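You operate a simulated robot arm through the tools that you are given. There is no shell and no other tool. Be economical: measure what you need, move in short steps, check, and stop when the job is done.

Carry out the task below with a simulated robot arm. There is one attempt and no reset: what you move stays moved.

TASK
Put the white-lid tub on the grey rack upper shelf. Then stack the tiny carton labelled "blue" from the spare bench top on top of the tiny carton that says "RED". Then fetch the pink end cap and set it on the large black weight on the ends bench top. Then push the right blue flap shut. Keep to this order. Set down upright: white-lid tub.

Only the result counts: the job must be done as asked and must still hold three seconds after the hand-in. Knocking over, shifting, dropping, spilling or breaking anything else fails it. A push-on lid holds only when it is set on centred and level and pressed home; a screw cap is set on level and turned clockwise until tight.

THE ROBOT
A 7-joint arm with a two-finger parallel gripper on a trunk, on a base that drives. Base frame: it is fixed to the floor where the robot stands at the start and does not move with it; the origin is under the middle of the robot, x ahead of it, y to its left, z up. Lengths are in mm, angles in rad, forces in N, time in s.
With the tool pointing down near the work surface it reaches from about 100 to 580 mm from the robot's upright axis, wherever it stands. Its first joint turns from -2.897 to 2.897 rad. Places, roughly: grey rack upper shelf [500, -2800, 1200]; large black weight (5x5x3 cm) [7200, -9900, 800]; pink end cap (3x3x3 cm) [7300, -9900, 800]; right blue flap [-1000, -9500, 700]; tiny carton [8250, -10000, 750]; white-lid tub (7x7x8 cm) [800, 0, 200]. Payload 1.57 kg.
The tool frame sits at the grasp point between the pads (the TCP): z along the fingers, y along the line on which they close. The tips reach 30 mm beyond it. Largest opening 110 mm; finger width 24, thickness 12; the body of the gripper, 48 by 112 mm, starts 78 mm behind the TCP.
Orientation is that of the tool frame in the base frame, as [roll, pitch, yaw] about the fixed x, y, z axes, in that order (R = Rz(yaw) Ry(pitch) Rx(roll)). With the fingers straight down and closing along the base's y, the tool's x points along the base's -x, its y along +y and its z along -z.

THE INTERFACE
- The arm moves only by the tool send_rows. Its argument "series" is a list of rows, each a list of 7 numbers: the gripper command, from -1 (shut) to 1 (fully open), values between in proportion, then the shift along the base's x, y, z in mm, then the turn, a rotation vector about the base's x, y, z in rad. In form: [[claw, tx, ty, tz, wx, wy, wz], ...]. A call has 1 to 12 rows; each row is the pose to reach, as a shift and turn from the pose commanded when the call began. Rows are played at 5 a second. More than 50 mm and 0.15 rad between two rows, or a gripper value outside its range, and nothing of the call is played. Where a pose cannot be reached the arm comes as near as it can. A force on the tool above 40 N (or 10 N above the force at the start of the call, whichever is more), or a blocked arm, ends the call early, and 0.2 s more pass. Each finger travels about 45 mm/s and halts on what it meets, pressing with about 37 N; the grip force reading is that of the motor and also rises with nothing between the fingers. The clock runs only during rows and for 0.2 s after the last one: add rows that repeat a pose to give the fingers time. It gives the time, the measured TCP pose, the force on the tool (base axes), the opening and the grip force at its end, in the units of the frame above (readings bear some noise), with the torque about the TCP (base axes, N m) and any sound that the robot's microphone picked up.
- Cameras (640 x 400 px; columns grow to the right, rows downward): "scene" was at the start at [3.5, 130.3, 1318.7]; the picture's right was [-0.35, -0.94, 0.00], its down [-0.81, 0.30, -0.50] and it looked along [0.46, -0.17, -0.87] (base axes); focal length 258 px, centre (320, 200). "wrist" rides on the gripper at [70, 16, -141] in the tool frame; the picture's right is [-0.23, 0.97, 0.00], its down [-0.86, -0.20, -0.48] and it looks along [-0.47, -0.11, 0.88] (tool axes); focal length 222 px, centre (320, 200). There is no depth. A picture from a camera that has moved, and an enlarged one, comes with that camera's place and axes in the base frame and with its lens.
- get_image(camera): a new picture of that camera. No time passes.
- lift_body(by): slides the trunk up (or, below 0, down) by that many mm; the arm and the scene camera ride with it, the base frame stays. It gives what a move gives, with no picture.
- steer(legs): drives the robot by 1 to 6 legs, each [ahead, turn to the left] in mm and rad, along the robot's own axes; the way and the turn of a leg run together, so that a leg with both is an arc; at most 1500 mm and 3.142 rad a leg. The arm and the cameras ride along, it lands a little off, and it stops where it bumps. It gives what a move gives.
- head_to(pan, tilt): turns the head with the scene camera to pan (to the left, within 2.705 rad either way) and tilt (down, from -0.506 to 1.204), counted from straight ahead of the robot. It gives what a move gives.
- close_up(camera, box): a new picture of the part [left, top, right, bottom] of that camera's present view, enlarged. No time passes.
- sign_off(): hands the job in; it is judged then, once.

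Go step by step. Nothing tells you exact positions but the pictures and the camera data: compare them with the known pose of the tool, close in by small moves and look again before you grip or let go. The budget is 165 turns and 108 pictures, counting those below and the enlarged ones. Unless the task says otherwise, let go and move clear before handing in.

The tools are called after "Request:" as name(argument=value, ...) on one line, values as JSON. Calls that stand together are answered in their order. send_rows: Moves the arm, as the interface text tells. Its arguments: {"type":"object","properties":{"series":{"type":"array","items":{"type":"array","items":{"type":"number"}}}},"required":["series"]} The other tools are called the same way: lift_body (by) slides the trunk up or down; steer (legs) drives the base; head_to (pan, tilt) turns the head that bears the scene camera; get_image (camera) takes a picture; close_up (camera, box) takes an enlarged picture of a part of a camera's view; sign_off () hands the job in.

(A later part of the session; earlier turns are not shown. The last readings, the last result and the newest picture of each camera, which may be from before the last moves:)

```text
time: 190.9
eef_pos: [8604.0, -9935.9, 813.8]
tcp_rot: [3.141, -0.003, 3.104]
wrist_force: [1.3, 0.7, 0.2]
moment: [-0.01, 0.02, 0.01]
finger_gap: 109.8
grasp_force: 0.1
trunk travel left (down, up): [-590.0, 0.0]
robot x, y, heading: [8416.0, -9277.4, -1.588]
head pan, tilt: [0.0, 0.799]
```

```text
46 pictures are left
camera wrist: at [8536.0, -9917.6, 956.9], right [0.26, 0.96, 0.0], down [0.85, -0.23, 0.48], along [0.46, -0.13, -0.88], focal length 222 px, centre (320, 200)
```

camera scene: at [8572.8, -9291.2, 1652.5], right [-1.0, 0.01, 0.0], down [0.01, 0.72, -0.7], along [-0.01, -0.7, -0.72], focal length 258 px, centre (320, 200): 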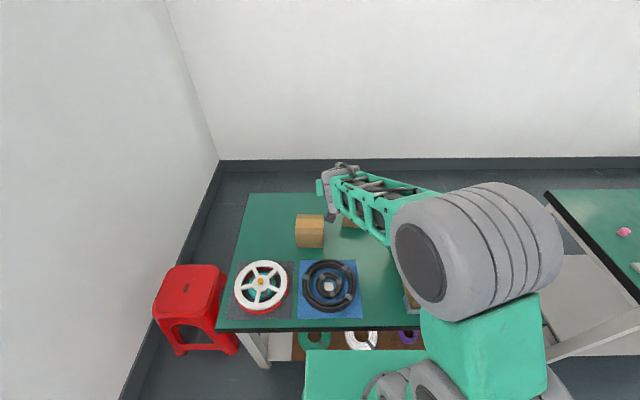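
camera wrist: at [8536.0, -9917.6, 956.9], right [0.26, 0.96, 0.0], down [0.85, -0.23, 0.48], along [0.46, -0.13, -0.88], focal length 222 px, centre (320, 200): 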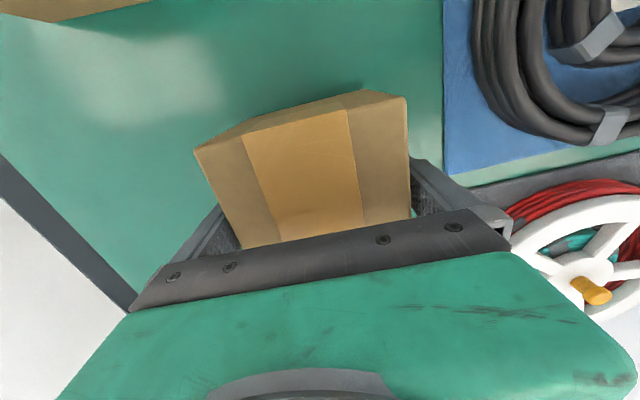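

Request:
send_rows(series=[[-1, 0, 0, 0, 0, 0, 0], [-1, 0, 0, 0, 0, 0, 0], [-1, 0, 0, 0, 0, 0, 0], [-1, 0, 0, 0, 0, 0, 0]])

Request:
send_rows(series=[[-1, 0, 0, 40, 0, 0, 0], [-1, 0, 0, 80, 0, 0, 0], [-1, 0, 0, 120, 0, 0, 0], [-1, -20, 0, 130, 0, 0, 0], [-1, -60, 0, 130, 0, 0, 0], [-1, -100, 0, 130, 0, 0, 0], [-1, -140, 0, 130, 0, 0, 0], [-1, -180, 0, 130, 0, 0, 0], [-1, -200, 0, 130, 0, 0, 0], [-1, -200, 0, 130, 0, 0, 0]])

Request:
get_image(camera="scene")

Request:
get_image(camera="wrist")

```text
time: 191.9
eef_pos: [8604.1, -9936.4, 813.5]
tcp_rot: [3.14, -0.003, 3.103]
wrist_force: [-0.6, 1.9, 1.1]
moment: [0.15, 0.05, -0.1]
finger_gap: 99.9
grasp_force: 37.0
trunk travel left (down, up): [-590.0, 0.0]
robot x, y, heading: [8416.6, -9281.2, -1.585]
head pan, tilt: [0.0, 0.799]
```

```text
time: 194.1
eef_pos: [8404.6, -9934.3, 945.6]
tcp_rot: [-3.141, -0.003, 3.105]
wrist_force: [0.1, -0.3, -3.1]
moment: [0.0, -0.02, -0.02]
finger_gap: 99.7
grasp_force: 37.1
trunk travel left (down, up): [-590.0, 0.0]
robot x, y, heading: [8416.8, -9277.8, -1.585]
head pan, tilt: [0.0, 0.799]
```

```text
45 pictures are left
camera scene: at [8572.7, -9303.3, 1652.4], right [-1.0, 0.01, 0.0], down [0.01, 0.72, -0.7], along [-0.01, -0.7, -0.72], focal length 258 px, centre (320, 200)
```

scene: 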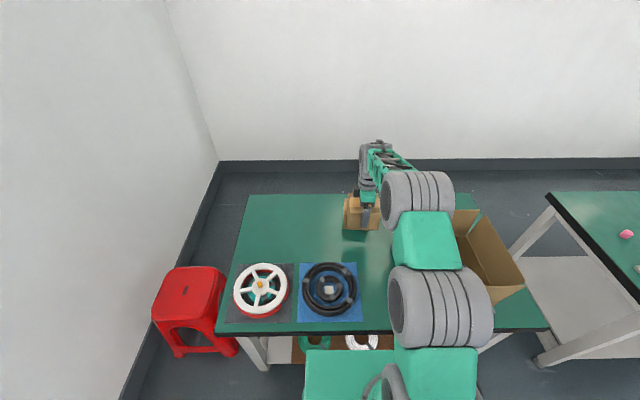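

```text
44 pictures are left
camera wrist: at [8336.3, -9916.3, 1087.9], right [0.26, 0.96, 0.0], down [0.85, -0.23, 0.48], along [0.46, -0.13, -0.88], focal length 222 px, centre (320, 200)
```

wrist: 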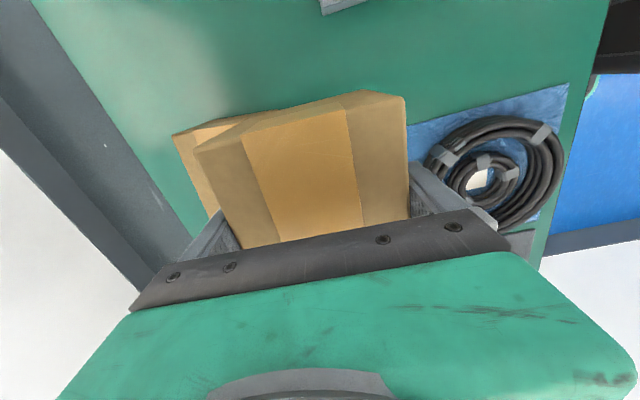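

Request:
send_rows(series=[[-1, 0, -35, -10, 0, 0, -0.01], [-1, 0, -70, -20, 0, 0, -0.02], [-1, 0, -102, -24, 0, 0, -0.02], [-1, 0, -102, -24, 0, 0, -0.02]])

Request:
get_image(camera="wrist")

Request:
close_up(camera="scene", box=[310, 130, 430, 240])

```text
time: 195.1
eef_pos: [8403.7, -10027.1, 920.1]
tcp_rot: [3.14, -0.005, 3.087]
wrist_force: [0.6, 0.1, -3.1]
moment: [0.0, 0.04, 0.01]
finger_gap: 99.7
grasp_force: 37.2
out of reach, approached as far as the arm can: row 3, 4
trunk travel left (down, up): [-590.0, 0.0]
robot x, y, heading: [8417.5, -9277.9, -1.586]
head pan, tilt: [0.0, 0.799]
```

```text
43 pictures are left
camera wrist: at [8336.6, -10008.0, 1062.3], right [0.28, 0.96, 0.0], down [0.84, -0.25, 0.48], along [0.46, -0.13, -0.88], focal length 222 px, centre (320, 200)
```

wrist: 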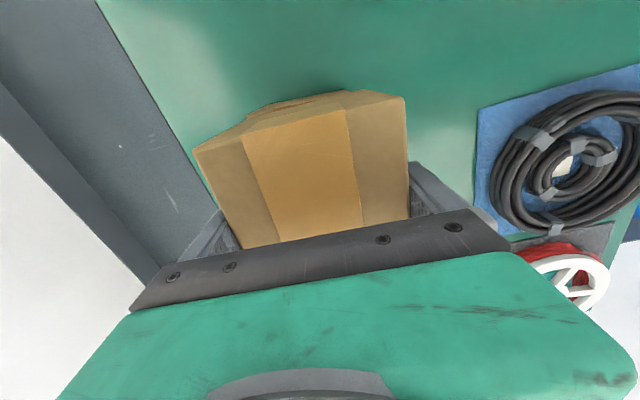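

```text
3.64 times, centred on (370, 185) of scene
camera zoom: at [8572.7, -9304.0, 1652.4], right [-1.0, 0.01, 0.0], down [0.01, 0.72, -0.7], along [-0.01, -0.7, -0.72], focal length 936 px, centre (138, 254)
```

zoom: 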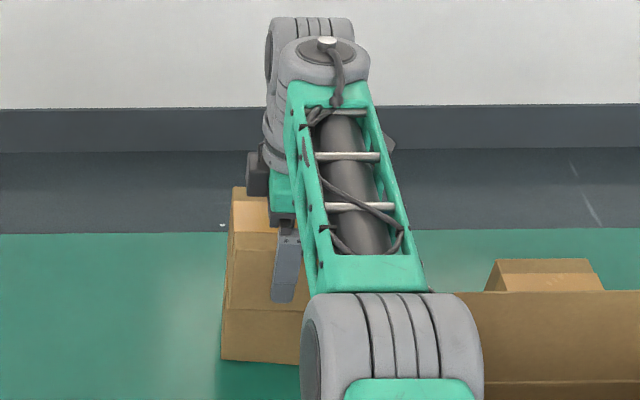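

Request:
send_rows(series=[[-1, 0, 0, -4, 0, 0, 0], [-1, 0, 0, -8, 0, 0, 0], [-1, 0, 0, -11, 0, 0, 0], [-1, 0, 0, -11, 0, 0, 0]])

Request:
send_rows(series=[[-1, 0, 0, -2, 0, 0, 0], [-1, 0, 0, -4, 0, 0, 0], [-1, 0, 0, -4, 0, 0, 0]])

Request:
send_rows(series=[[-1, 0, 0, -2, 0, 0, 0], [-1, 0, 0, -3, 0, 0, 0], [-1, 0, 0, -3, 0, 0, 0]])

```text
time: 196.1
eef_pos: [8403.6, -10026.2, 910.2]
tcp_rot: [-3.14, -0.004, 3.085]
wrist_force: [0.4, -0.8, 3.1]
moment: [0.21, 0.12, 0.0]
finger_gap: 99.9
grasp_force: 36.7
trunk travel left (down, up): [-590.0, 0.0]
robot x, y, heading: [8415.0, -9282.1, -1.581]
head pan, tilt: [0.0, 0.799]
```

```text
time: 196.9
eef_pos: [8403.4, -10026.6, 910.7]
tcp_rot: [-3.135, -0.002, 3.086]
wrist_force: [0.4, -1.5, 27.5]
moment: [1.15, 0.23, -0.05]
finger_gap: 99.9
grasp_force: 37.0
trunk travel left (down, up): [-590.0, 0.0]
robot x, y, heading: [8414.1, -9278.4, -1.583]
head pan, tilt: [0.0, 0.799]
```

```text
time: 197.7
eef_pos: [8404.2, -10028.0, 907.0]
tcp_rot: [-3.134, -0.001, 3.086]
wrist_force: [0.0, -4.0, 33.3]
moment: [1.01, -0.08, -0.03]
finger_gap: 100.1
grasp_force: 37.7
trunk travel left (down, up): [-590.0, 0.0]
robot x, y, heading: [8415.0, -9278.7, -1.589]
head pan, tilt: [0.0, 0.799]
```

Request:
send_rows(series=[[-1, 0, 0, 3, 0, 0, 0], [-1, 0, 0, 6, 0, 0, 0], [-1, 0, 0, 6, 0, 0, 0]])

Request:
get_image(camera="wrist")

```text
time: 198.5
eef_pos: [8403.6, -10027.1, 905.9]
tcp_rot: [-3.141, -0.002, 3.086]
wrist_force: [-0.3, -1.9, 8.1]
moment: [-0.67, -0.33, -0.1]
finger_gap: 99.7
grasp_force: 36.6
trunk travel left (down, up): [-590.0, 0.0]
robot x, y, heading: [8416.6, -9278.1, -1.586]
head pan, tilt: [0.0, 0.799]
```

```text
41 pictures are left
camera wrist: at [8337.0, -10006.8, 1048.8], right [0.28, 0.96, 0.0], down [0.84, -0.25, 0.48], along [0.46, -0.13, -0.88], focal length 222 px, centre (320, 200)
```

wrist: 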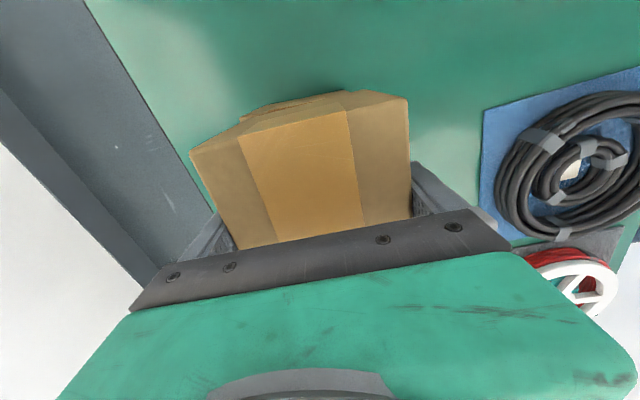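

Request:
send_rows(series=[[0.0, 0, 0, 1, 0, 0, 0], [1, 0, 0, 1, 0, 0, 0], [1, 0, 0, 1, 0, 0, 0], [1, 0, 0, 1, 0, 0, 0]])

Request:
get_image(camera="wrist")

```text
time: 199.5
eef_pos: [8404.4, -10027.4, 909.1]
tcp_rot: [-3.14, -0.004, 3.088]
wrist_force: [0.0, 0.6, 0.5]
moment: [0.04, -0.02, -0.01]
finger_gap: 110.1
grasp_force: 0.1
trunk travel left (down, up): [-590.0, 0.0]
robot x, y, heading: [8413.7, -9280.3, -1.582]
head pan, tilt: [0.0, 0.799]
```

```text
40 pictures are left
camera wrist: at [8336.7, -10007.7, 1051.2], right [0.28, 0.96, 0.0], down [0.84, -0.25, 0.48], along [0.46, -0.14, -0.88], focal length 222 px, centre (320, 200)
```

wrist: 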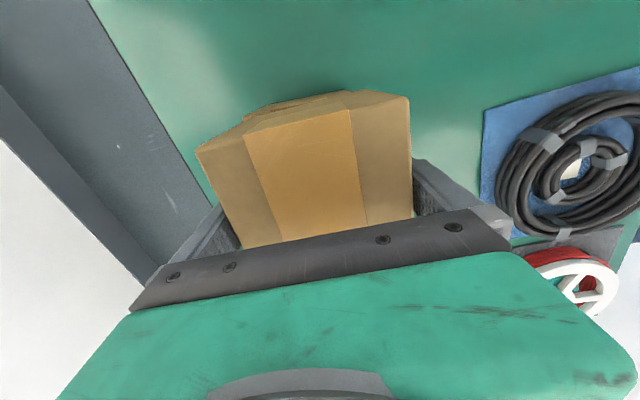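

Request:
send_rows(series=[[1, 0, 0, 12, 0, 0, 0], [1, 0, 0, 24, 0, 0, 0], [1, 0, 0, 36, 0, 0, 0], [1, 0, 0, 36, 0, 0, 0]])

```text
time: 200.5
eef_pos: [8404.0, -10027.6, 944.3]
tcp_rot: [3.141, -0.002, 3.087]
wrist_force: [0.1, 0.0, -1.2]
moment: [0.02, -0.02, 0.02]
finger_gap: 109.8
grasp_force: 0.1
trunk travel left (down, up): [-590.0, 0.0]
robot x, y, heading: [8414.2, -9281.1, -1.584]
head pan, tilt: [0.0, 0.799]
```

Request:
send_rows(series=[[1, 0, 0, 10, 0, 0, 0], [1, 0, 0, 20, 0, 0, 0], [1, 0, 0, 30, 0, 0, 0], [1, 0, 0, 38, 0, 0, 0], [1, 0, 0, 38, 0, 0, 0]])

Request:
get_image(camera="wrist")

```text
time: 201.7
eef_pos: [8406.1, -10027.0, 983.1]
tcp_rot: [3.141, -0.003, 3.085]
wrist_force: [-0.8, -0.3, 0.1]
moment: [0.0, -0.01, -0.01]
finger_gap: 109.9
grasp_force: 0.0
trunk travel left (down, up): [-590.0, 0.0]
robot x, y, heading: [8418.7, -9280.1, -1.585]
head pan, tilt: [0.0, 0.799]
```

```text
39 pictures are left
camera wrist: at [8338.3, -10006.9, 1125.7], right [0.28, 0.96, 0.0], down [0.84, -0.25, 0.48], along [0.46, -0.14, -0.88], focal length 222 px, centre (320, 200)
```

wrist: 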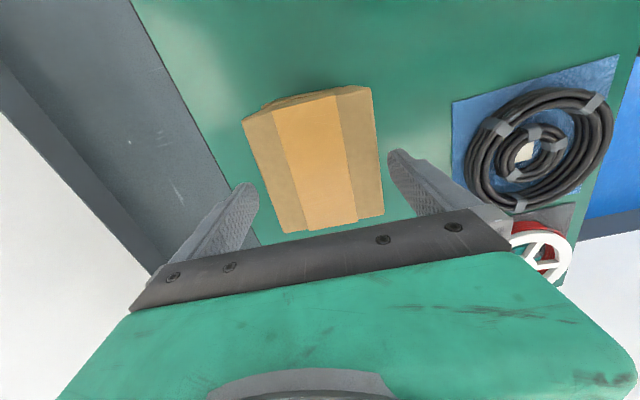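

Request:
send_rows(series=[[0.4, 0, 0, 20, 0, 0, 0], [0.4, 0, 40, 45, 0, 0, 0], [0.4, 0, 85, 60, 0, 0, 0], [0.4, 0, 130, 60, 0, 0, 0], [0.4, 0, 175, 60, 0, 0, 0], [0.4, 0, 220, 60, 0, 0, 0], [0.4, 0, 265, 60, 0, 0, 0], [0.4, 0, 310, 60, 0, 0, 0], [0.4, 0, 350, 60, 0, 0, 0], [0.4, 0, 370, 60, 0, 0, 0]])

Request:
steer(legs=[[-150, 0], [0, -1.56], [1190, 0], [0, 1.56]])

Request:
get_image(camera="scene")

Request:
head_to(pan=0.8, tilt=0.5)

Request:
get_image(camera="scene")

```text
time: 203.9
eef_pos: [8405.7, -9658.2, 1044.9]
tcp_rot: [3.14, -0.004, 3.085]
wrist_force: [0.1, -0.7, -0.3]
moment: [-0.01, -0.01, 0.0]
finger_gap: 77.2
grasp_force: 0.0
out of reach, approached as far as the arm can: row 1
trunk travel left (down, up): [-590.0, 0.0]
robot x, y, heading: [8413.3, -9279.6, -1.582]
head pan, tilt: [0.0, 0.799]
```

```text
time: 218.4
eef_pos: [7203.8, -9493.7, 1045.6]
tcp_rot: [-3.141, -0.004, 3.038]
wrist_force: [-0.1, -0.3, 0.4]
moment: [-0.01, -0.01, 0.02]
finger_gap: 77.1
grasp_force: 0.1
trunk travel left (down, up): [-590.0, 0.0]
robot x, y, heading: [7235.8, -9117.2, -1.628]
head pan, tilt: [0.0, 0.799]
```

```text
38 pictures are left
camera scene: at [7389.3, -9147.6, 1652.4], right [-1.0, 0.06, 0.0], down [0.04, 0.72, -0.7], along [-0.04, -0.7, -0.72], focal length 258 px, centre (320, 200)
```

scene: 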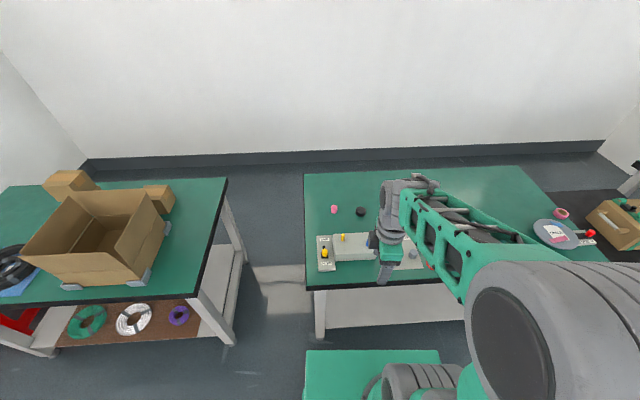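

```text
time: 219.5
eef_pos: [7202.9, -9493.8, 1045.0]
tcp_rot: [-3.141, -0.004, 3.036]
wrist_force: [0.2, -0.6, 0.3]
moment: [0.0, -0.01, 0.03]
finger_gap: 77.0
grasp_force: 0.0
trunk travel left (down, up): [-590.0, 0.0]
robot x, y, heading: [7235.2, -9112.1, -1.636]
head pan, tilt: [0.799, 0.499]
```

```text
37 pictures are left
camera scene: at [7455.3, -9134.5, 1678.4], right [-0.74, -0.67, 0.0], down [-0.32, 0.36, -0.88], along [0.59, -0.65, -0.48], focal length 258 px, centre (320, 200)
```

scene: 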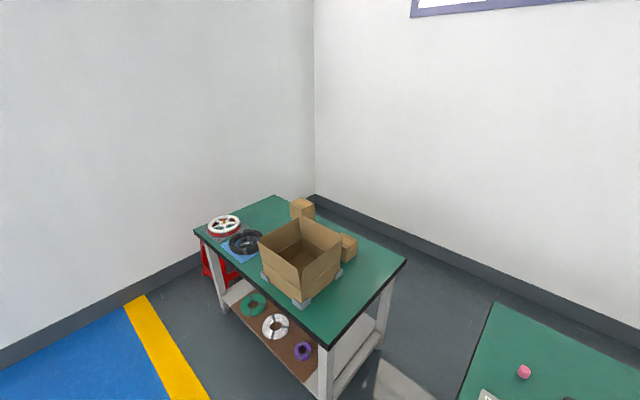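

Request:
steer(legs=[[0, 0.058], [108, 0]])

Request:
head_to(pan=0.0, tilt=0.8)

Request:
close_up(camera="scene", box=[300, 160, 440, 290])

```text
time: 221.1
eef_pos: [7225.2, -9603.8, 1044.8]
tcp_rot: [-3.141, -0.003, 3.092]
wrist_force: [-0.2, -0.4, 0.4]
moment: [-0.03, -0.01, -0.01]
finger_gap: 77.1
grasp_force: 0.0
trunk travel left (down, up): [-590.0, 0.0]
robot x, y, heading: [7236.5, -9224.0, -1.578]
head pan, tilt: [0.799, 0.499]
```

```text
time: 222.2
eef_pos: [7224.0, -9602.7, 1045.5]
tcp_rot: [-3.141, -0.003, 3.094]
wrist_force: [-0.4, 0.0, -0.4]
moment: [-0.01, -0.01, 0.03]
finger_gap: 77.0
grasp_force: 0.1
trunk travel left (down, up): [-590.0, 0.0]
robot x, y, heading: [7230.4, -9223.1, -1.576]
head pan, tilt: [0.0, 0.799]
```

```text
3.08 times, centred on (370, 225) of scene
camera zoom: at [7390.1, -9246.8, 1652.5], right [-1.0, 0.01, 0.0], down [0.0, 0.72, -0.7], along [0.0, -0.7, -0.72], focal length 792 px, centre (166, 123)
```

zoom: 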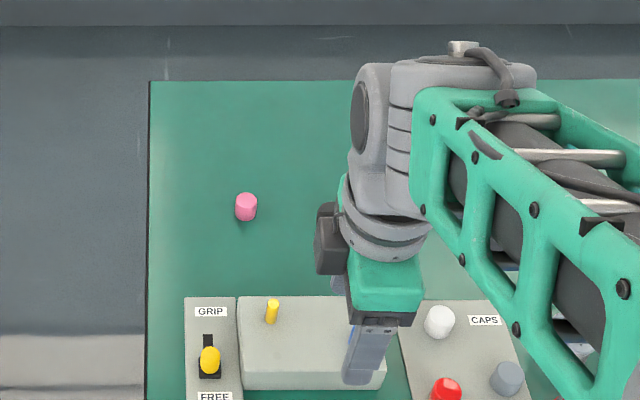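

Request:
send_rows(series=[[0.2, 8, -45, 0, 0, 0, 0], [0.2, 16, -90, 0, 0, 0, 0.0], [0.2, 24, -135, 0, 0, 0, 0.02], [0.2, 32, -180, -10, 0, 0, 0.04], [0.2, 40, -225, -40, 0, 0, 0.047], [0.2, 48, -270, -75, 0, 0, 0.047], [0.2, 55, -310, -110, 0, 0, 0.047], [0.2, 55, -332, -140, 0, 0, 0.047], [0.2, 55, -332, -140, 0, 0, 0.047]])

Request:
get_image(camera="wrist")

Request:
close_up(camera="scene", box=[300, 130, 440, 260])

```text
refused: row 5 steps farther than a row can; nothing moved
```

```text
35 pictures are left
camera wrist: at [7156.9, -9584.4, 1187.4], right [0.27, 0.96, 0.0], down [0.85, -0.24, 0.48], along [0.46, -0.13, -0.88], focal length 222 px, centre (320, 200)
```

wrist: 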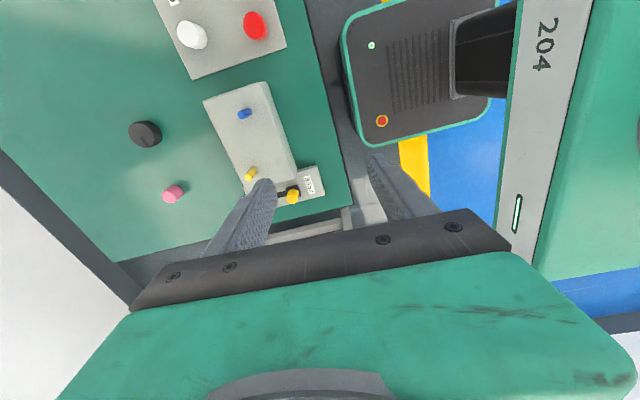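

```text
3.08 times, centred on (370, 195) of scene
camera zoom: at [7390.1, -9246.8, 1652.5], right [-1.0, 0.01, 0.0], down [0.0, 0.72, -0.7], along [0.0, -0.7, -0.72], focal length 792 px, centre (166, 215)
```

zoom: 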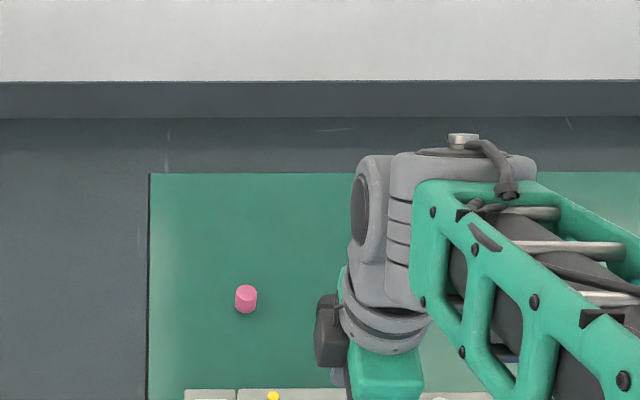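

Request:
send_rows(series=[[0.2, 8, -40, 0, 0, 0, 0], [0.2, 16, -80, 0, 0, 0, 0.0], [0.2, 24, -120, 0, 0, 0, 0.02], [0.2, 32, -160, -10, 0, 0, 0.04], [0.2, 40, -195, -35, 0, 0, 0.047], [0.2, 48, -230, -60, 0, 0, 0.047], [0.2, 52, -265, -85, 0, 0, 0.047], [0.2, 53, -300, -110, 0, 0, 0.047], [0.2, 53, -333, -140, 0, 0, 0.047], [0.2, 53, -333, -150, 0, 0, 0.047]])

Request:
get_image(camera="wrist")

```text
time: 224.4
eef_pos: [7277.5, -9938.4, 894.4]
tcp_rot: [-3.142, -0.004, 3.139]
wrist_force: [0.1, -0.1, 0.6]
moment: [0.01, 0.03, -0.01]
finger_gap: 66.0
grasp_force: 0.0
trunk travel left (down, up): [-590.0, 0.0]
robot x, y, heading: [7235.7, -9227.9, -1.57]
head pan, tilt: [0.0, 0.799]
```

```text
33 pictures are left
camera wrist: at [7209.6, -9922.0, 1036.7], right [0.23, 0.97, 0.0], down [0.86, -0.2, 0.48], along [0.46, -0.11, -0.88], focal length 222 px, centre (320, 200)
```

wrist: 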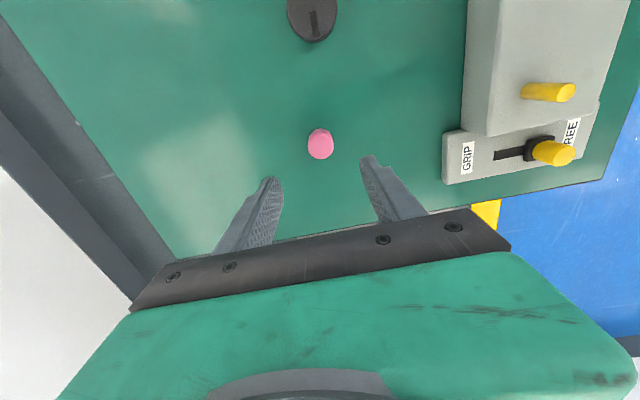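

Request:
send_rows(series=[[0.2, -5, 1, -30, 0, 0, 0], [0.2, -5, 1, -60, 0, 0, 0], [0.2, -5, 1, -80, 0, 0, 0], [0.2, -5, 1, -92, 0, 0, 0], [0.2, -5, 1, -92, 0, 0, 0]])

Request:
get_image(camera="wrist")

```text
time: 225.7
eef_pos: [7272.7, -9936.0, 802.3]
tcp_rot: [3.141, -0.003, 3.141]
wrist_force: [0.5, -0.5, -0.1]
moment: [0.03, -0.01, 0.0]
finger_gap: 65.9
grasp_force: 0.1
trunk travel left (down, up): [-590.0, 0.0]
robot x, y, heading: [7235.9, -9229.9, -1.578]
head pan, tilt: [0.0, 0.799]
```

```text
32 pictures are left
camera wrist: at [7204.6, -9919.8, 944.7], right [0.23, 0.97, 0.0], down [0.86, -0.2, 0.48], along [0.46, -0.11, -0.88], focal length 222 px, centre (320, 200)
```

wrist: 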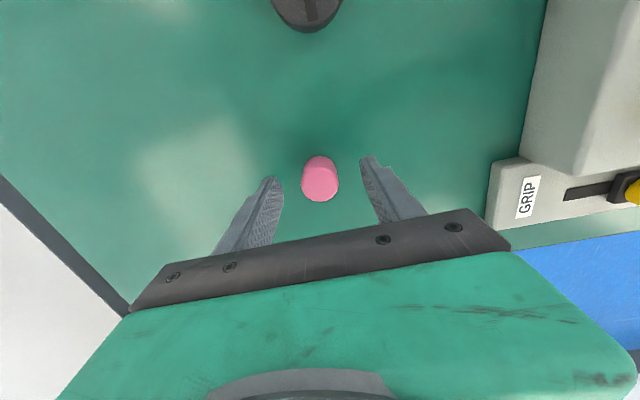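

Request:
send_rows(series=[[0.2, -2, 0, -2, 0, 0, 0], [0.2, -3, 0, -4, 0, 0, 0], [-1, -3, 0, -4, 0, 0, 0], [-1, -3, 0, -4, 0, 0, 0], [-1, -3, 0, -4, 0, 0, 0], [-1, -3, 0, -4, 0, 0, 0]])

Request:
send_rows(series=[[-1, 0, 0, 25, 0, 0, 0], [-1, 0, 0, 60, 0, 0, 0], [-1, 0, 0, 80, 0, 0, 0], [-1, 0, 0, 80, 0, 0, 0]])

Request:
get_image(camera="wrist")

```text
time: 227.1
eef_pos: [7270.4, -9935.3, 798.9]
tcp_rot: [3.141, -0.003, 3.139]
wrist_force: [0.1, 0.8, 0.8]
moment: [-0.04, 0.03, -0.02]
finger_gap: 27.1
grasp_force: 28.9
trunk travel left (down, up): [-590.0, 0.0]
robot x, y, heading: [7232.9, -9227.2, -1.579]
head pan, tilt: [0.0, 0.799]
```

```text
time: 228.1
eef_pos: [7268.7, -9936.5, 879.1]
tcp_rot: [3.141, -0.002, 3.14]
wrist_force: [0.7, 0.3, -0.1]
moment: [0.02, 0.0, 0.0]
finger_gap: 27.0
grasp_force: 36.2
trunk travel left (down, up): [-590.0, 0.0]
robot x, y, heading: [7232.0, -9220.0, -1.579]
head pan, tilt: [0.0, 0.799]
```

```text
31 pictures are left
camera wrist: at [7201.2, -9920.0, 1021.4], right [0.23, 0.97, 0.0], down [0.86, -0.2, 0.48], along [0.46, -0.11, -0.88], focal length 222 px, centre (320, 200)
```

wrist: 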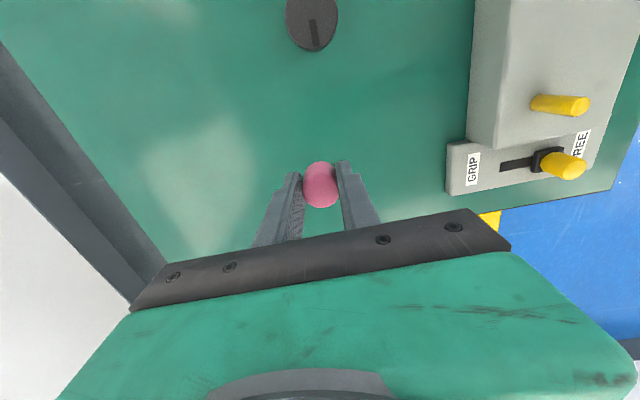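

Request:
send_rows(series=[[-1, -40, 8, 0, 0, 0, 0], [-1, -80, 16, 0, 0, 0, 0], [-1, -108, 19, 0, 0, 0, 0], [-1, -108, 19, 0, 0, 0, 0]])

Request:
get_image(camera="wrist")

Request:
close_up(camera="scene", box=[310, 140, 430, 240])

```text
time: 229.1
eef_pos: [7163.2, -9917.4, 878.9]
tcp_rot: [-3.141, -0.004, 3.139]
wrist_force: [0.1, 0.0, 0.3]
moment: [-0.03, -0.04, 0.0]
finger_gap: 27.3
grasp_force: 37.5
trunk travel left (down, up): [-590.0, 0.0]
robot x, y, heading: [7231.9, -9225.6, -1.575]
head pan, tilt: [0.0, 0.799]
```

```text
30 pictures are left
camera wrist: at [7093.3, -9901.7, 1021.1], right [0.23, 0.97, 0.0], down [0.86, -0.2, 0.48], along [0.46, -0.11, -0.88], focal length 222 px, centre (320, 200)
```

wrist: 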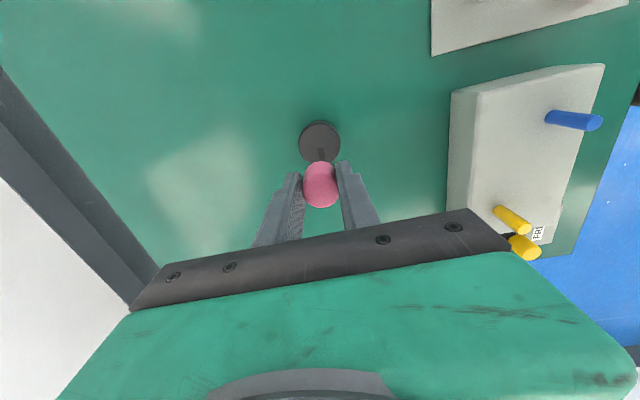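

```text
4.00 times, centred on (370, 190) of scene
camera zoom: at [7389.9, -9246.9, 1652.5], right [-1.0, 0.01, 0.0], down [0.0, 0.72, -0.7], along [0.0, -0.7, -0.72], focal length 1030 px, centre (120, 240)
```

zoom: 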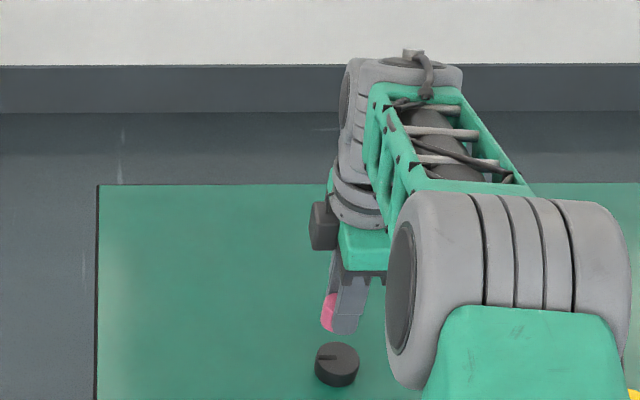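

Request:
send_rows(series=[[-1, -6, 1, -15, 0, 0, 0], [-1, -10, 1, -34, 0, 0, 0], [-1, -10, 1, -34, 0, 0, 0]])

Request:
close_up(camera="wrist", box=[240, 100, 400, 250])

Request:
close_up(camera="scene", box=[360, 180, 430, 250])

```text
time: 229.8
eef_pos: [7150.1, -9916.3, 845.4]
tcp_rot: [3.141, -0.004, 3.139]
wrist_force: [-0.6, 0.3, 0.0]
moment: [0.01, -0.01, -0.03]
finger_gap: 27.1
grasp_force: 36.7
trunk travel left (down, up): [-590.0, 0.0]
robot x, y, heading: [7233.5, -9225.5, -1.58]
head pan, tilt: [0.0, 0.799]
```

```text
2.67 times, centred on (320, 175) of wrist
camera zoom: at [7081.9, -9901.2, 987.9], right [0.23, 0.97, 0.0], down [0.86, -0.2, 0.48], along [0.46, -0.11, -0.88], focal length 592 px, centre (320, 267)
```

zoom: 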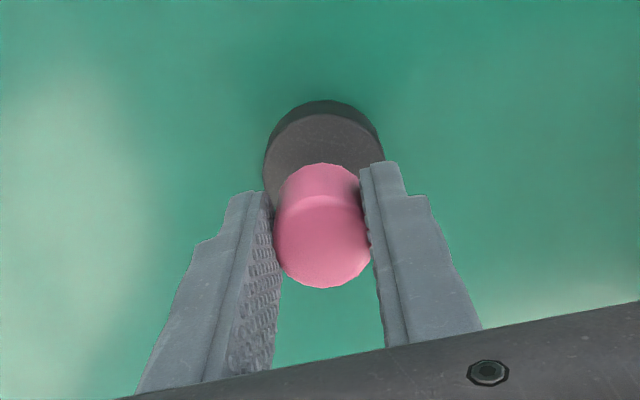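

```text
5.71 times, centred on (395, 215) of scene
camera zoom: at [7390.0, -9247.0, 1652.5], right [-1.0, 0.01, 0.0], down [0.0, 0.72, -0.7], along [0.0, -0.7, -0.72], focal length 1472 px, centre (-109, 114)
```

zoom: 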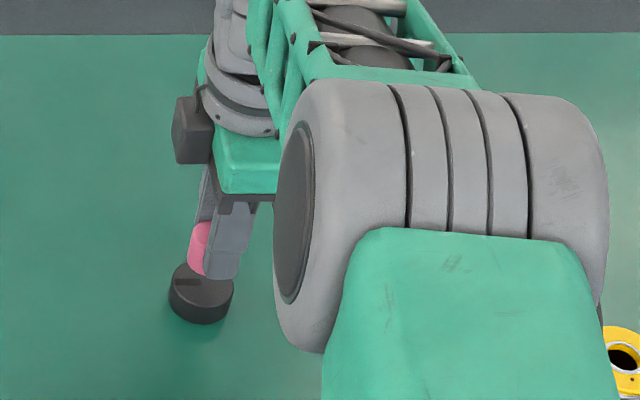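

Request:
send_rows(series=[[-1, -5, 2, -4, 0, 0, 0], [-1, -5, 2, -10, 0, 0, 0], [-1, -5, 2, -13, 0, 0, 0], [-1, -5, 2, -13, 0, 0, 0]])

Request:
close_up(camera="wrist", box=[240, 100, 400, 250])

```text
time: 230.8
eef_pos: [7147.1, -9914.4, 833.2]
tcp_rot: [-3.141, -0.003, 3.14]
wrist_force: [0.1, -0.4, -0.5]
moment: [0.05, 0.02, 0.02]
finger_gap: 27.4
grasp_force: 36.9
trunk travel left (down, up): [-590.0, 0.0]
robot x, y, heading: [7236.4, -9228.5, -1.58]
head pan, tilt: [0.0, 0.799]
```

```text
2.67 times, centred on (320, 175) of wrist
camera zoom: at [7077.8, -9898.1, 975.0], right [0.23, 0.97, 0.0], down [0.86, -0.2, 0.48], along [0.46, -0.11, -0.88], focal length 592 px, centre (320, 267)
```

zoom: 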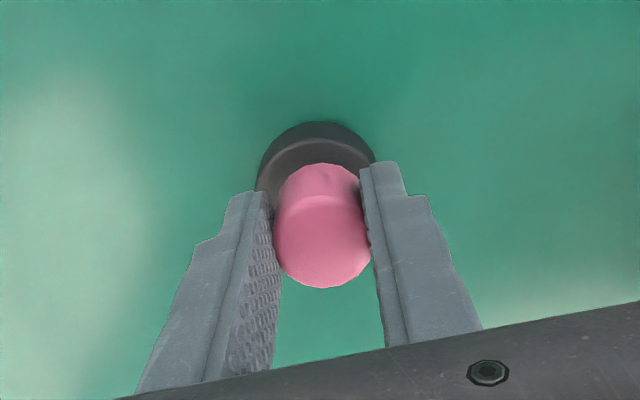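

Request:
send_rows(series=[[-1, -2, -2, -1, 0, 0, 0], [-1, -2, -2, -3, 0, 0, 0], [-1, -2, -2, -3, 0, 0, 0]])

Request:
send_rows(series=[[-1, 0, 0, -1.5, 0, 0, 0], [-1, 0, 0, -3, 0, 0, 0], [-1, 0, 0, -3, 0, 0, 0]])

Request:
close_up(camera="wrist", box=[240, 100, 400, 250])

```text
time: 231.7
eef_pos: [7142.9, -9915.2, 831.0]
tcp_rot: [3.141, -0.003, 3.142]
wrist_force: [-1.4, -0.6, 0.0]
moment: [0.0, -0.03, -0.02]
finger_gap: 26.9
grasp_force: 37.4
trunk travel left (down, up): [-590.0, 0.0]
robot x, y, heading: [7230.8, -9223.8, -1.577]
head pan, tilt: [0.0, 0.799]
```

```text
time: 232.4
eef_pos: [7143.8, -9915.6, 826.3]
tcp_rot: [-3.141, -0.004, 3.141]
wrist_force: [1.4, -0.5, -0.9]
moment: [-0.02, 0.02, 0.0]
finger_gap: 26.9
grasp_force: 36.7
trunk travel left (down, up): [-590.0, 0.0]
robot x, y, heading: [7231.3, -9226.7, -1.577]
head pan, tilt: [0.0, 0.799]
```

```text
2.67 times, centred on (320, 175) of wrist
camera zoom: at [7075.6, -9899.8, 968.7], right [0.23, 0.97, 0.0], down [0.86, -0.2, 0.48], along [0.46, -0.11, -0.88], focal length 592 px, centre (320, 267)
```

zoom: 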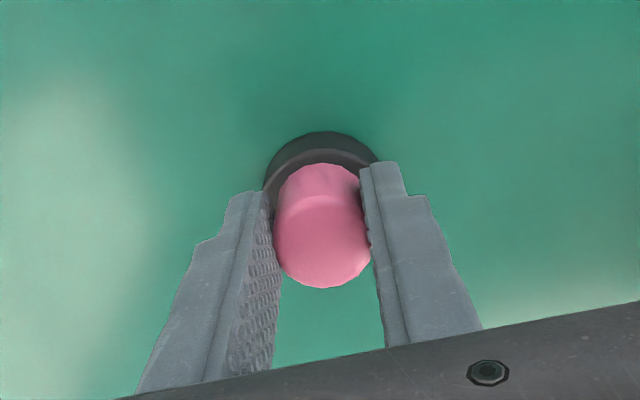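

Request:
send_rows(series=[[-1, 0, 0, -1.5, 0, 0, 0], [-1, 0, 0, -3, 0, 0, 0], [-1, 0, 0, -3, 0, 0, 0]])

Request:
send_rows(series=[[-1, 0, 0, -1.5, 0, 0, 0], [-1, 0, 0, -3, 0, 0, 0], [-1, 0, 0, -3, 0, 0, 0]])

```text
time: 233.2
eef_pos: [7144.2, -9915.5, 823.1]
tcp_rot: [-3.14, -0.005, 3.139]
wrist_force: [0.4, -0.1, 0.1]
moment: [-0.02, 0.02, 0.0]
finger_gap: 27.1
grasp_force: 36.5
trunk travel left (down, up): [-590.0, 0.0]
robot x, y, heading: [7234.5, -9225.6, -1.581]
head pan, tilt: [0.0, 0.799]
```

```text
time: 234.1
eef_pos: [7144.0, -9915.4, 820.8]
tcp_rot: [-3.14, -0.004, 3.14]
wrist_force: [0.1, 0.6, 7.2]
moment: [0.07, -0.03, 0.03]
finger_gap: 27.0
grasp_force: 36.8
trunk travel left (down, up): [-590.0, 0.0]
robot x, y, heading: [7234.3, -9223.2, -1.573]
head pan, tilt: [0.0, 0.799]
```

Contact (7 N). Release gently and rise.

Request:
send_rows(series=[[-1, 0, 0, 0.5, 0, 0, 0], [-0.3, 0, 0, 0.5, 0, 0, 0], [-0.1, 0, 0, 0.5, 0, 0, 0], [0.1, 0, 0, 0.5, 0, 0, 0], [0.1, 0, 0, 0.5, 0, 0, 0], [0.1, 0, 0, 25, 0, 0, 0], [0.1, 0, 0, 60, 0, 0, 0], [0.1, 0, 0, 100, 0, 0, 0], [0.1, 0, 0, 110, 0, 0, 0]])

Request:
get_image(camera="wrist")

```text
time: 236.1
eef_pos: [7145.0, -9916.7, 929.3]
tcp_rot: [-3.14, -0.003, 3.139]
wrist_force: [1.1, 1.3, 1.0]
moment: [-0.04, 0.01, 0.01]
finger_gap: 60.3
grasp_force: 0.0
trunk travel left (down, up): [-590.0, 0.0]
robot x, y, heading: [7232.9, -9227.2, -1.581]
head pan, tilt: [0.0, 0.799]
```

```text
24 pictures are left
camera wrist: at [7076.0, -9900.6, 1072.4], right [0.23, 0.97, 0.0], down [0.86, -0.2, 0.48], along [0.46, -0.11, -0.88], focal length 222 px, centre (320, 200)
```

wrist: 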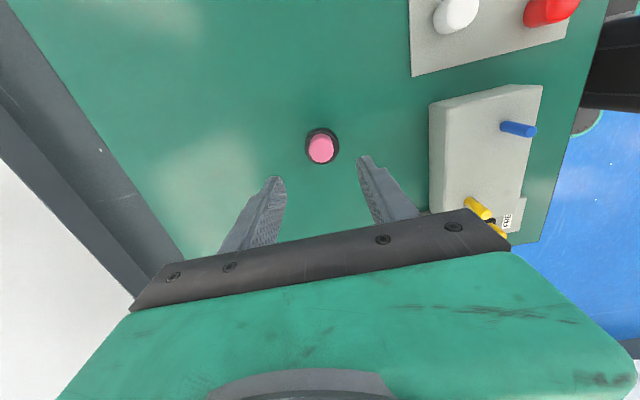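

Request:
send_rows(series=[[0.1, 0, 0, 30, 0, 0, 0], [0.1, 10, 40, 60, 0, 0, 0], [0.1, 20, 85, 90, 0, 0, 0], [0.1, 30, 130, 110, 0, 0, 0], [0.1, 40, 175, 110, 0, 0, 0], [0.1, 50, 220, 110, 0, 0, 0], [0.1, 60, 265, 110, 0, 0, 0], [0.1, 70, 305, 110, 0, 0, 0]])

Request:
steer(legs=[[-750, 0], [0, -1.564], [1500, 0], [1500, 0], [1000, 0]])

Request:
head_to(pan=0.2, tilt=0.3)

Request:
get_image(camera="scene")

```text
refused: row 2 steps farther than a row can; nothing moved
```

```text
time: 262.9
eef_pos: [2552.7, -8165.7, 929.5]
tcp_rot: [-3.141, -0.003, 1.55]
wrist_force: [0.0, 0.7, -1.0]
moment: [0.02, 0.0, -0.02]
finger_gap: 60.3
grasp_force: 0.1
trunk travel left (down, up): [-590.0, 0.0]
robot x, y, heading: [3244.1, -8270.9, 3.121]
head pan, tilt: [0.0, 0.799]
```

```text
time: 263.8
eef_pos: [2553.0, -8166.7, 930.1]
tcp_rot: [-3.141, -0.003, 1.549]
wrist_force: [0.0, -0.3, -0.2]
moment: [-0.02, 0.0, 0.02]
finger_gap: 60.7
grasp_force: 0.0
trunk travel left (down, up): [-590.0, 0.0]
robot x, y, heading: [3245.7, -8268.5, 3.115]
head pan, tilt: [0.201, 0.3]
```

```text
23 pictures are left
camera scene: at [3208.8, -8442.7, 1696.7], right [-0.17, 0.98, 0.0], down [0.29, 0.05, -0.95], along [-0.94, -0.17, -0.3], focal length 258 px, centre (320, 200)
```

scene: 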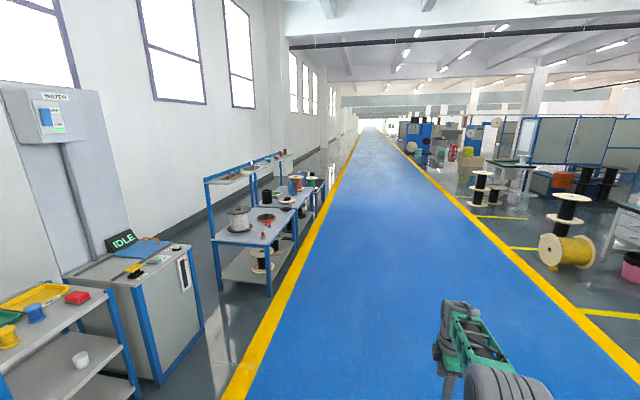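

Request:
send_rows(series=[[0.1, 40, -10, 10, 0, 0, 0], [0.1, 80, -25, 20, 0, 0, 0], [0.1, 120, -40, 30, 0, 0, 0], [0.1, 160, -55, 40, 0, 0, 0], [0.1, 200, -70, 50, 0, 0, 0], [0.1, 240, -85, 60, 0, 0, 0], [0.1, 280, -95, 70, 0, 0, 0]])

Request:
steer(legs=[[1500, 0], [1500, 0], [500, 0]])

Request:
head_to(pan=1.0, tilt=0.4)

Request:
get_image(camera="scene")

```text
time: 265.4
eef_pos: [2834.1, -8261.7, 1000.1]
tcp_rot: [-3.141, -0.004, 1.551]
wrist_force: [0.3, 0.4, -0.6]
moment: [-0.04, 0.02, 0.02]
finger_gap: 60.6
grasp_force: 0.0
trunk travel left (down, up): [-590.0, 0.0]
robot x, y, heading: [3238.9, -8268.5, 3.112]
head pan, tilt: [0.201, 0.3]
```

```text
time: 282.4
eef_pos: [-662.6, -8160.6, 1000.2]
tcp_rot: [3.141, -0.004, 1.534]
wrist_force: [0.1, 0.0, 0.3]
moment: [0.01, -0.04, 0.0]
finger_gap: 60.8
grasp_force: 0.0
trunk travel left (down, up): [-590.0, 0.0]
robot x, y, heading: [-252.7, -8177.3, 3.102]
head pan, tilt: [0.201, 0.3]
```

```text
time: 283.5
eef_pos: [-661.0, -8162.1, 1000.8]
tcp_rot: [3.141, -0.002, 1.535]
wrist_force: [0.6, 0.7, -0.1]
moment: [-0.01, -0.01, 0.04]
finger_gap: 60.4
grasp_force: 0.1
trunk travel left (down, up): [-590.0, 0.0]
robot x, y, heading: [-253.6, -8176.1, 3.103]
head pan, tilt: [1.0, 0.4]
```

```text
22 pictures are left
camera scene: at [-249.7, -8409.6, 1687.6], right [-0.82, 0.58, 0.0], down [0.22, 0.32, -0.92], along [-0.53, -0.75, -0.39], focal length 258 px, centre (320, 200)
```

scene: 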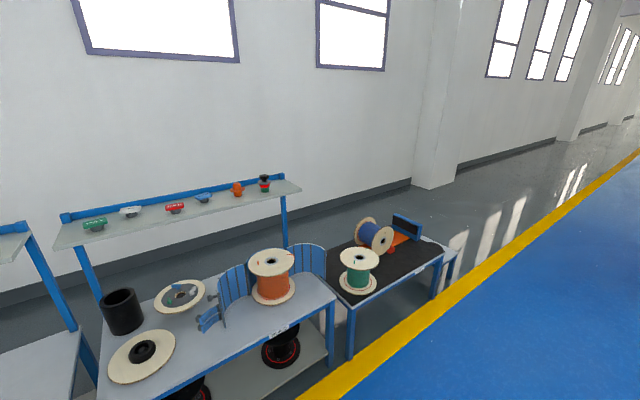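

Request:
close_up(camera="scene", box=[180, 220, 350, 340])

```text
3.33 times, centred on (265, 280) of scene
camera zoom: at [-249.7, -8409.6, 1687.6], right [-0.82, 0.58, 0.0], down [0.22, 0.32, -0.92], along [-0.53, -0.75, -0.39], focal length 858 px, centre (503, -67)
```

zoom: 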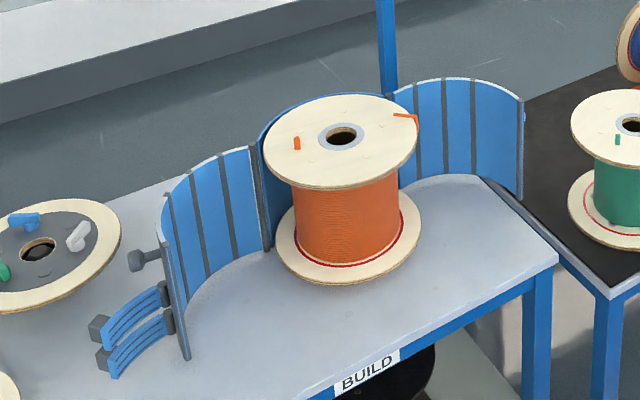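

Request:
steer(legs=[[617, 0], [0, 1.609], [720, 0]])

Request:
head_to(pan=0.0, tilt=0.8)

Request:
get_image(camera="scene")

Request:
get_image(camera="wrist")

```text
time: 294.3
eef_pos: [-837.4, -9276.7, 1001.2]
tcp_rot: [3.142, -0.003, -3.113]
wrist_force: [0.7, 0.4, -1.0]
moment: [-0.01, -0.01, -0.02]
finger_gap: 60.4
grasp_force: 0.0
trunk travel left (down, up): [-590.0, 0.0]
robot x, y, heading: [-849.7, -8867.0, -1.544]
head pan, tilt: [1.0, 0.4]
```

```text
time: 295.6
eef_pos: [-837.5, -9276.4, 1001.4]
tcp_rot: [3.14, -0.005, -3.115]
wrist_force: [1.0, 0.3, -0.5]
moment: [0.0, -0.02, 0.03]
finger_gap: 60.4
grasp_force: 0.0
trunk travel left (down, up): [-590.0, 0.0]
robot x, y, heading: [-849.2, -8866.4, -1.543]
head pan, tilt: [0.0, 0.799]
```

```text
20 pictures are left
camera scene: at [-693.3, -8884.1, 1652.5], right [-1.0, -0.02, 0.0], down [-0.02, 0.72, -0.7], along [0.02, -0.7, -0.72], focal length 258 px, centre (320, 200)
```

scene: 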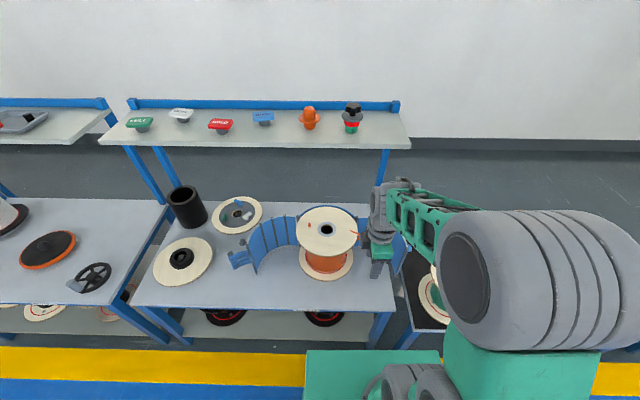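

```text
19 pictures are left
camera wrist: at [-906.7, -9262.7, 1142.8], right [0.2, 0.98, 0.0], down [0.86, -0.18, 0.48], along [0.47, -0.1, -0.88], focal length 222 px, centre (320, 200)
```

wrist: 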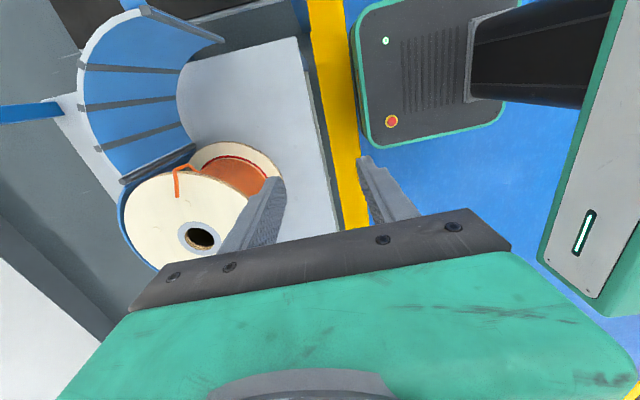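

The right flap's free end is near (-1015, -9438), top z≈820, hinge near (-840, -9598). I'll move the closed fingers to its outer side.

Request:
send_rows(series=[[-1, -37, -31, 0, 0, 0, 0], [-1, -74, -62, 0, 0, 0, 0], [-1, -111, -93, 0, 0, 0, 0], [-1, -148, -124, 0, 0, 0, 0], [-1, -185, -155, 0, 0, 0, 0], [-1, -220, -180, 0, 0, 0, 0], [-1, -220, -180, -45, 0, 0, 0], [-1, -220, -180, -90, 0, 0, 0], [-1, -220, -180, -120, 0, 0, 0], [-1, -220, -180, -120, 0, 0, 0]])

Request:
get_image(camera="wrist")

Request:
get_image(camera="scene")

```text
time: 297.8
eef_pos: [-1056.4, -9455.7, 879.1]
tcp_rot: [3.141, -0.003, -3.112]
wrist_force: [-1.0, -0.6, 0.7]
moment: [0.0, 0.0, 0.0]
finger_gap: 0.3
grasp_force: 21.4
trunk travel left (down, up): [-590.0, 0.0]
robot x, y, heading: [-848.4, -8863.9, -1.548]
head pan, tilt: [0.0, 0.799]
```

```text
18 pictures are left
camera wrist: at [-1125.8, -9441.6, 1021.5], right [0.2, 0.98, 0.0], down [0.86, -0.18, 0.48], along [0.47, -0.1, -0.88], focal length 222 px, centre (320, 200)
```

wrist: 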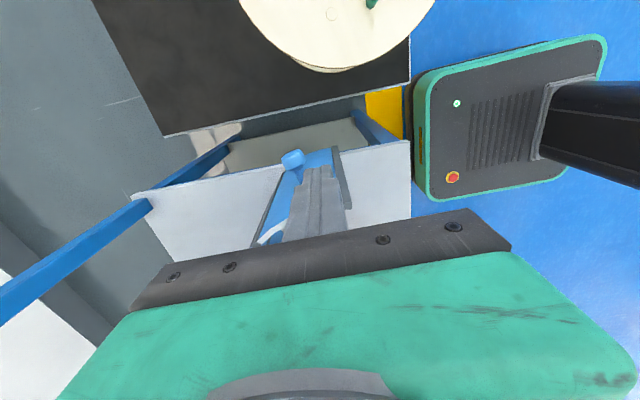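

```text
17 pictures are left
camera scene: at [-693.4, -8884.1, 1652.5], right [-1.0, -0.02, 0.0], down [-0.02, 0.72, -0.7], along [0.02, -0.7, -0.72], focal length 258 px, centre (320, 200)
```

scene: 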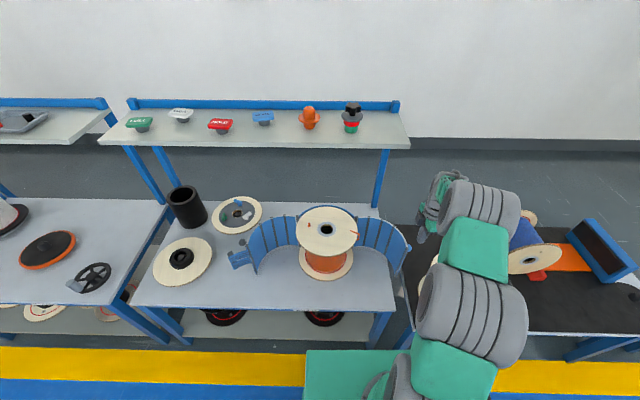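

Request:
close_up(camera="wrist", box=[230, 120, 390, 250])

Request:
close_up(camera="scene", box=[340, 180, 450, 280])

```text
3.08 times, centred on (310, 185) of wrist
camera zoom: at [-1125.8, -9441.6, 1021.5], right [0.2, 0.98, 0.0], down [0.86, -0.18, 0.48], along [0.47, -0.1, -0.88], focal length 684 px, centre (351, 246)
```

zoom: 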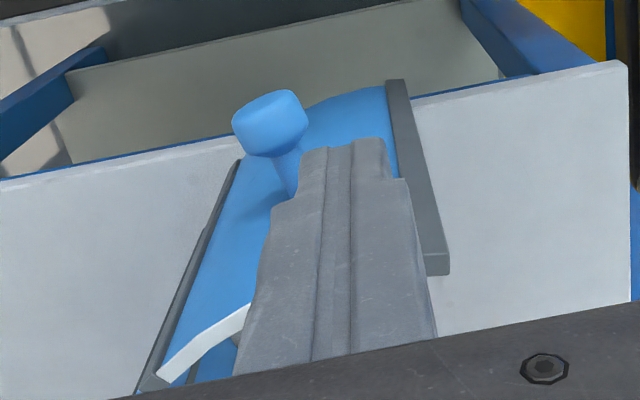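

```text
4.00 times, centred on (395, 230) of scene
camera zoom: at [-693.4, -8884.1, 1652.5], right [-1.0, -0.02, 0.0], down [-0.02, 0.72, -0.7], along [0.02, -0.7, -0.72], focal length 1030 px, centre (20, 80)
```

zoom: 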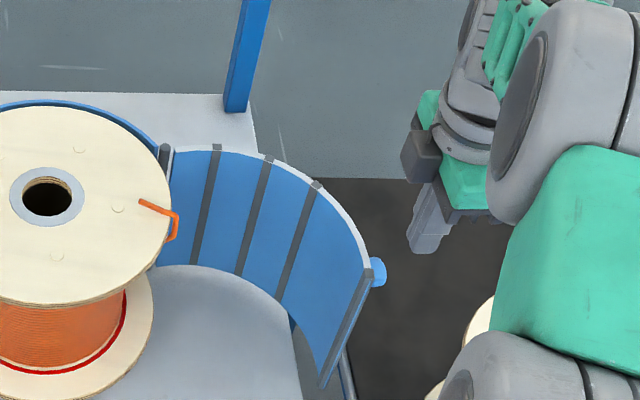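

Request:
send_rows(series=[[-1, 0, 3, -40, 0, 0, 0], [-1, 0, 3, -82, 0, 0, 0], [-1, 10, 3, -82, 0, 0, 0], [-1, 20, 3, -82, 0, 0, 0], [-1, 24, 3, -82, 0, 0, 0], [-1, 24, 3, -82, 0, 0, 0]])

Request:
close_up(camera="wrist", box=[210, 100, 410, 250])

Request:
close_up(camera="scene", box=[340, 180, 450, 280])

```text
time: 299.2
eef_pos: [-1033.8, -9453.4, 798.1]
tcp_rot: [3.14, -0.005, -3.115]
wrist_force: [-0.2, 0.2, -0.3]
moment: [0.04, -0.01, -0.05]
finger_gap: 0.0
grasp_force: 21.7
trunk travel left (down, up): [-590.0, 0.0]
robot x, y, heading: [-846.4, -8864.6, -1.549]
head pan, tilt: [0.0, 0.799]
```

```text
2.67 times, centred on (310, 175) of wrist
camera zoom: at [-1102.3, -9439.3, 940.4], right [0.2, 0.98, 0.0], down [0.86, -0.18, 0.48], along [0.47, -0.1, -0.88], focal length 592 px, centre (347, 267)
```

zoom: 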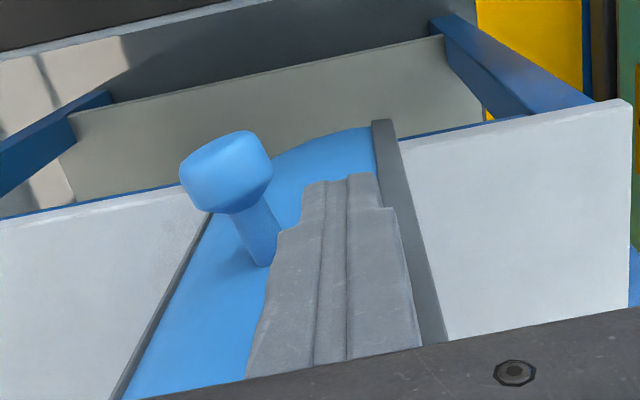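

```text
4.00 times, centred on (395, 230) of scene
camera zoom: at [-693.5, -8884.1, 1652.5], right [-1.0, -0.02, 0.0], down [-0.02, 0.72, -0.7], along [0.02, -0.7, -0.72], focal length 1030 px, centre (20, 80)
```

zoom: 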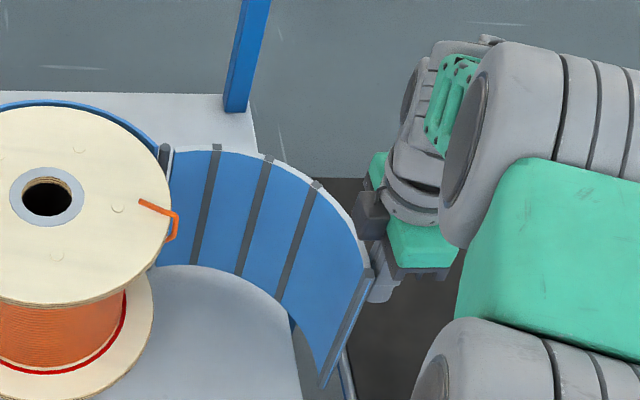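

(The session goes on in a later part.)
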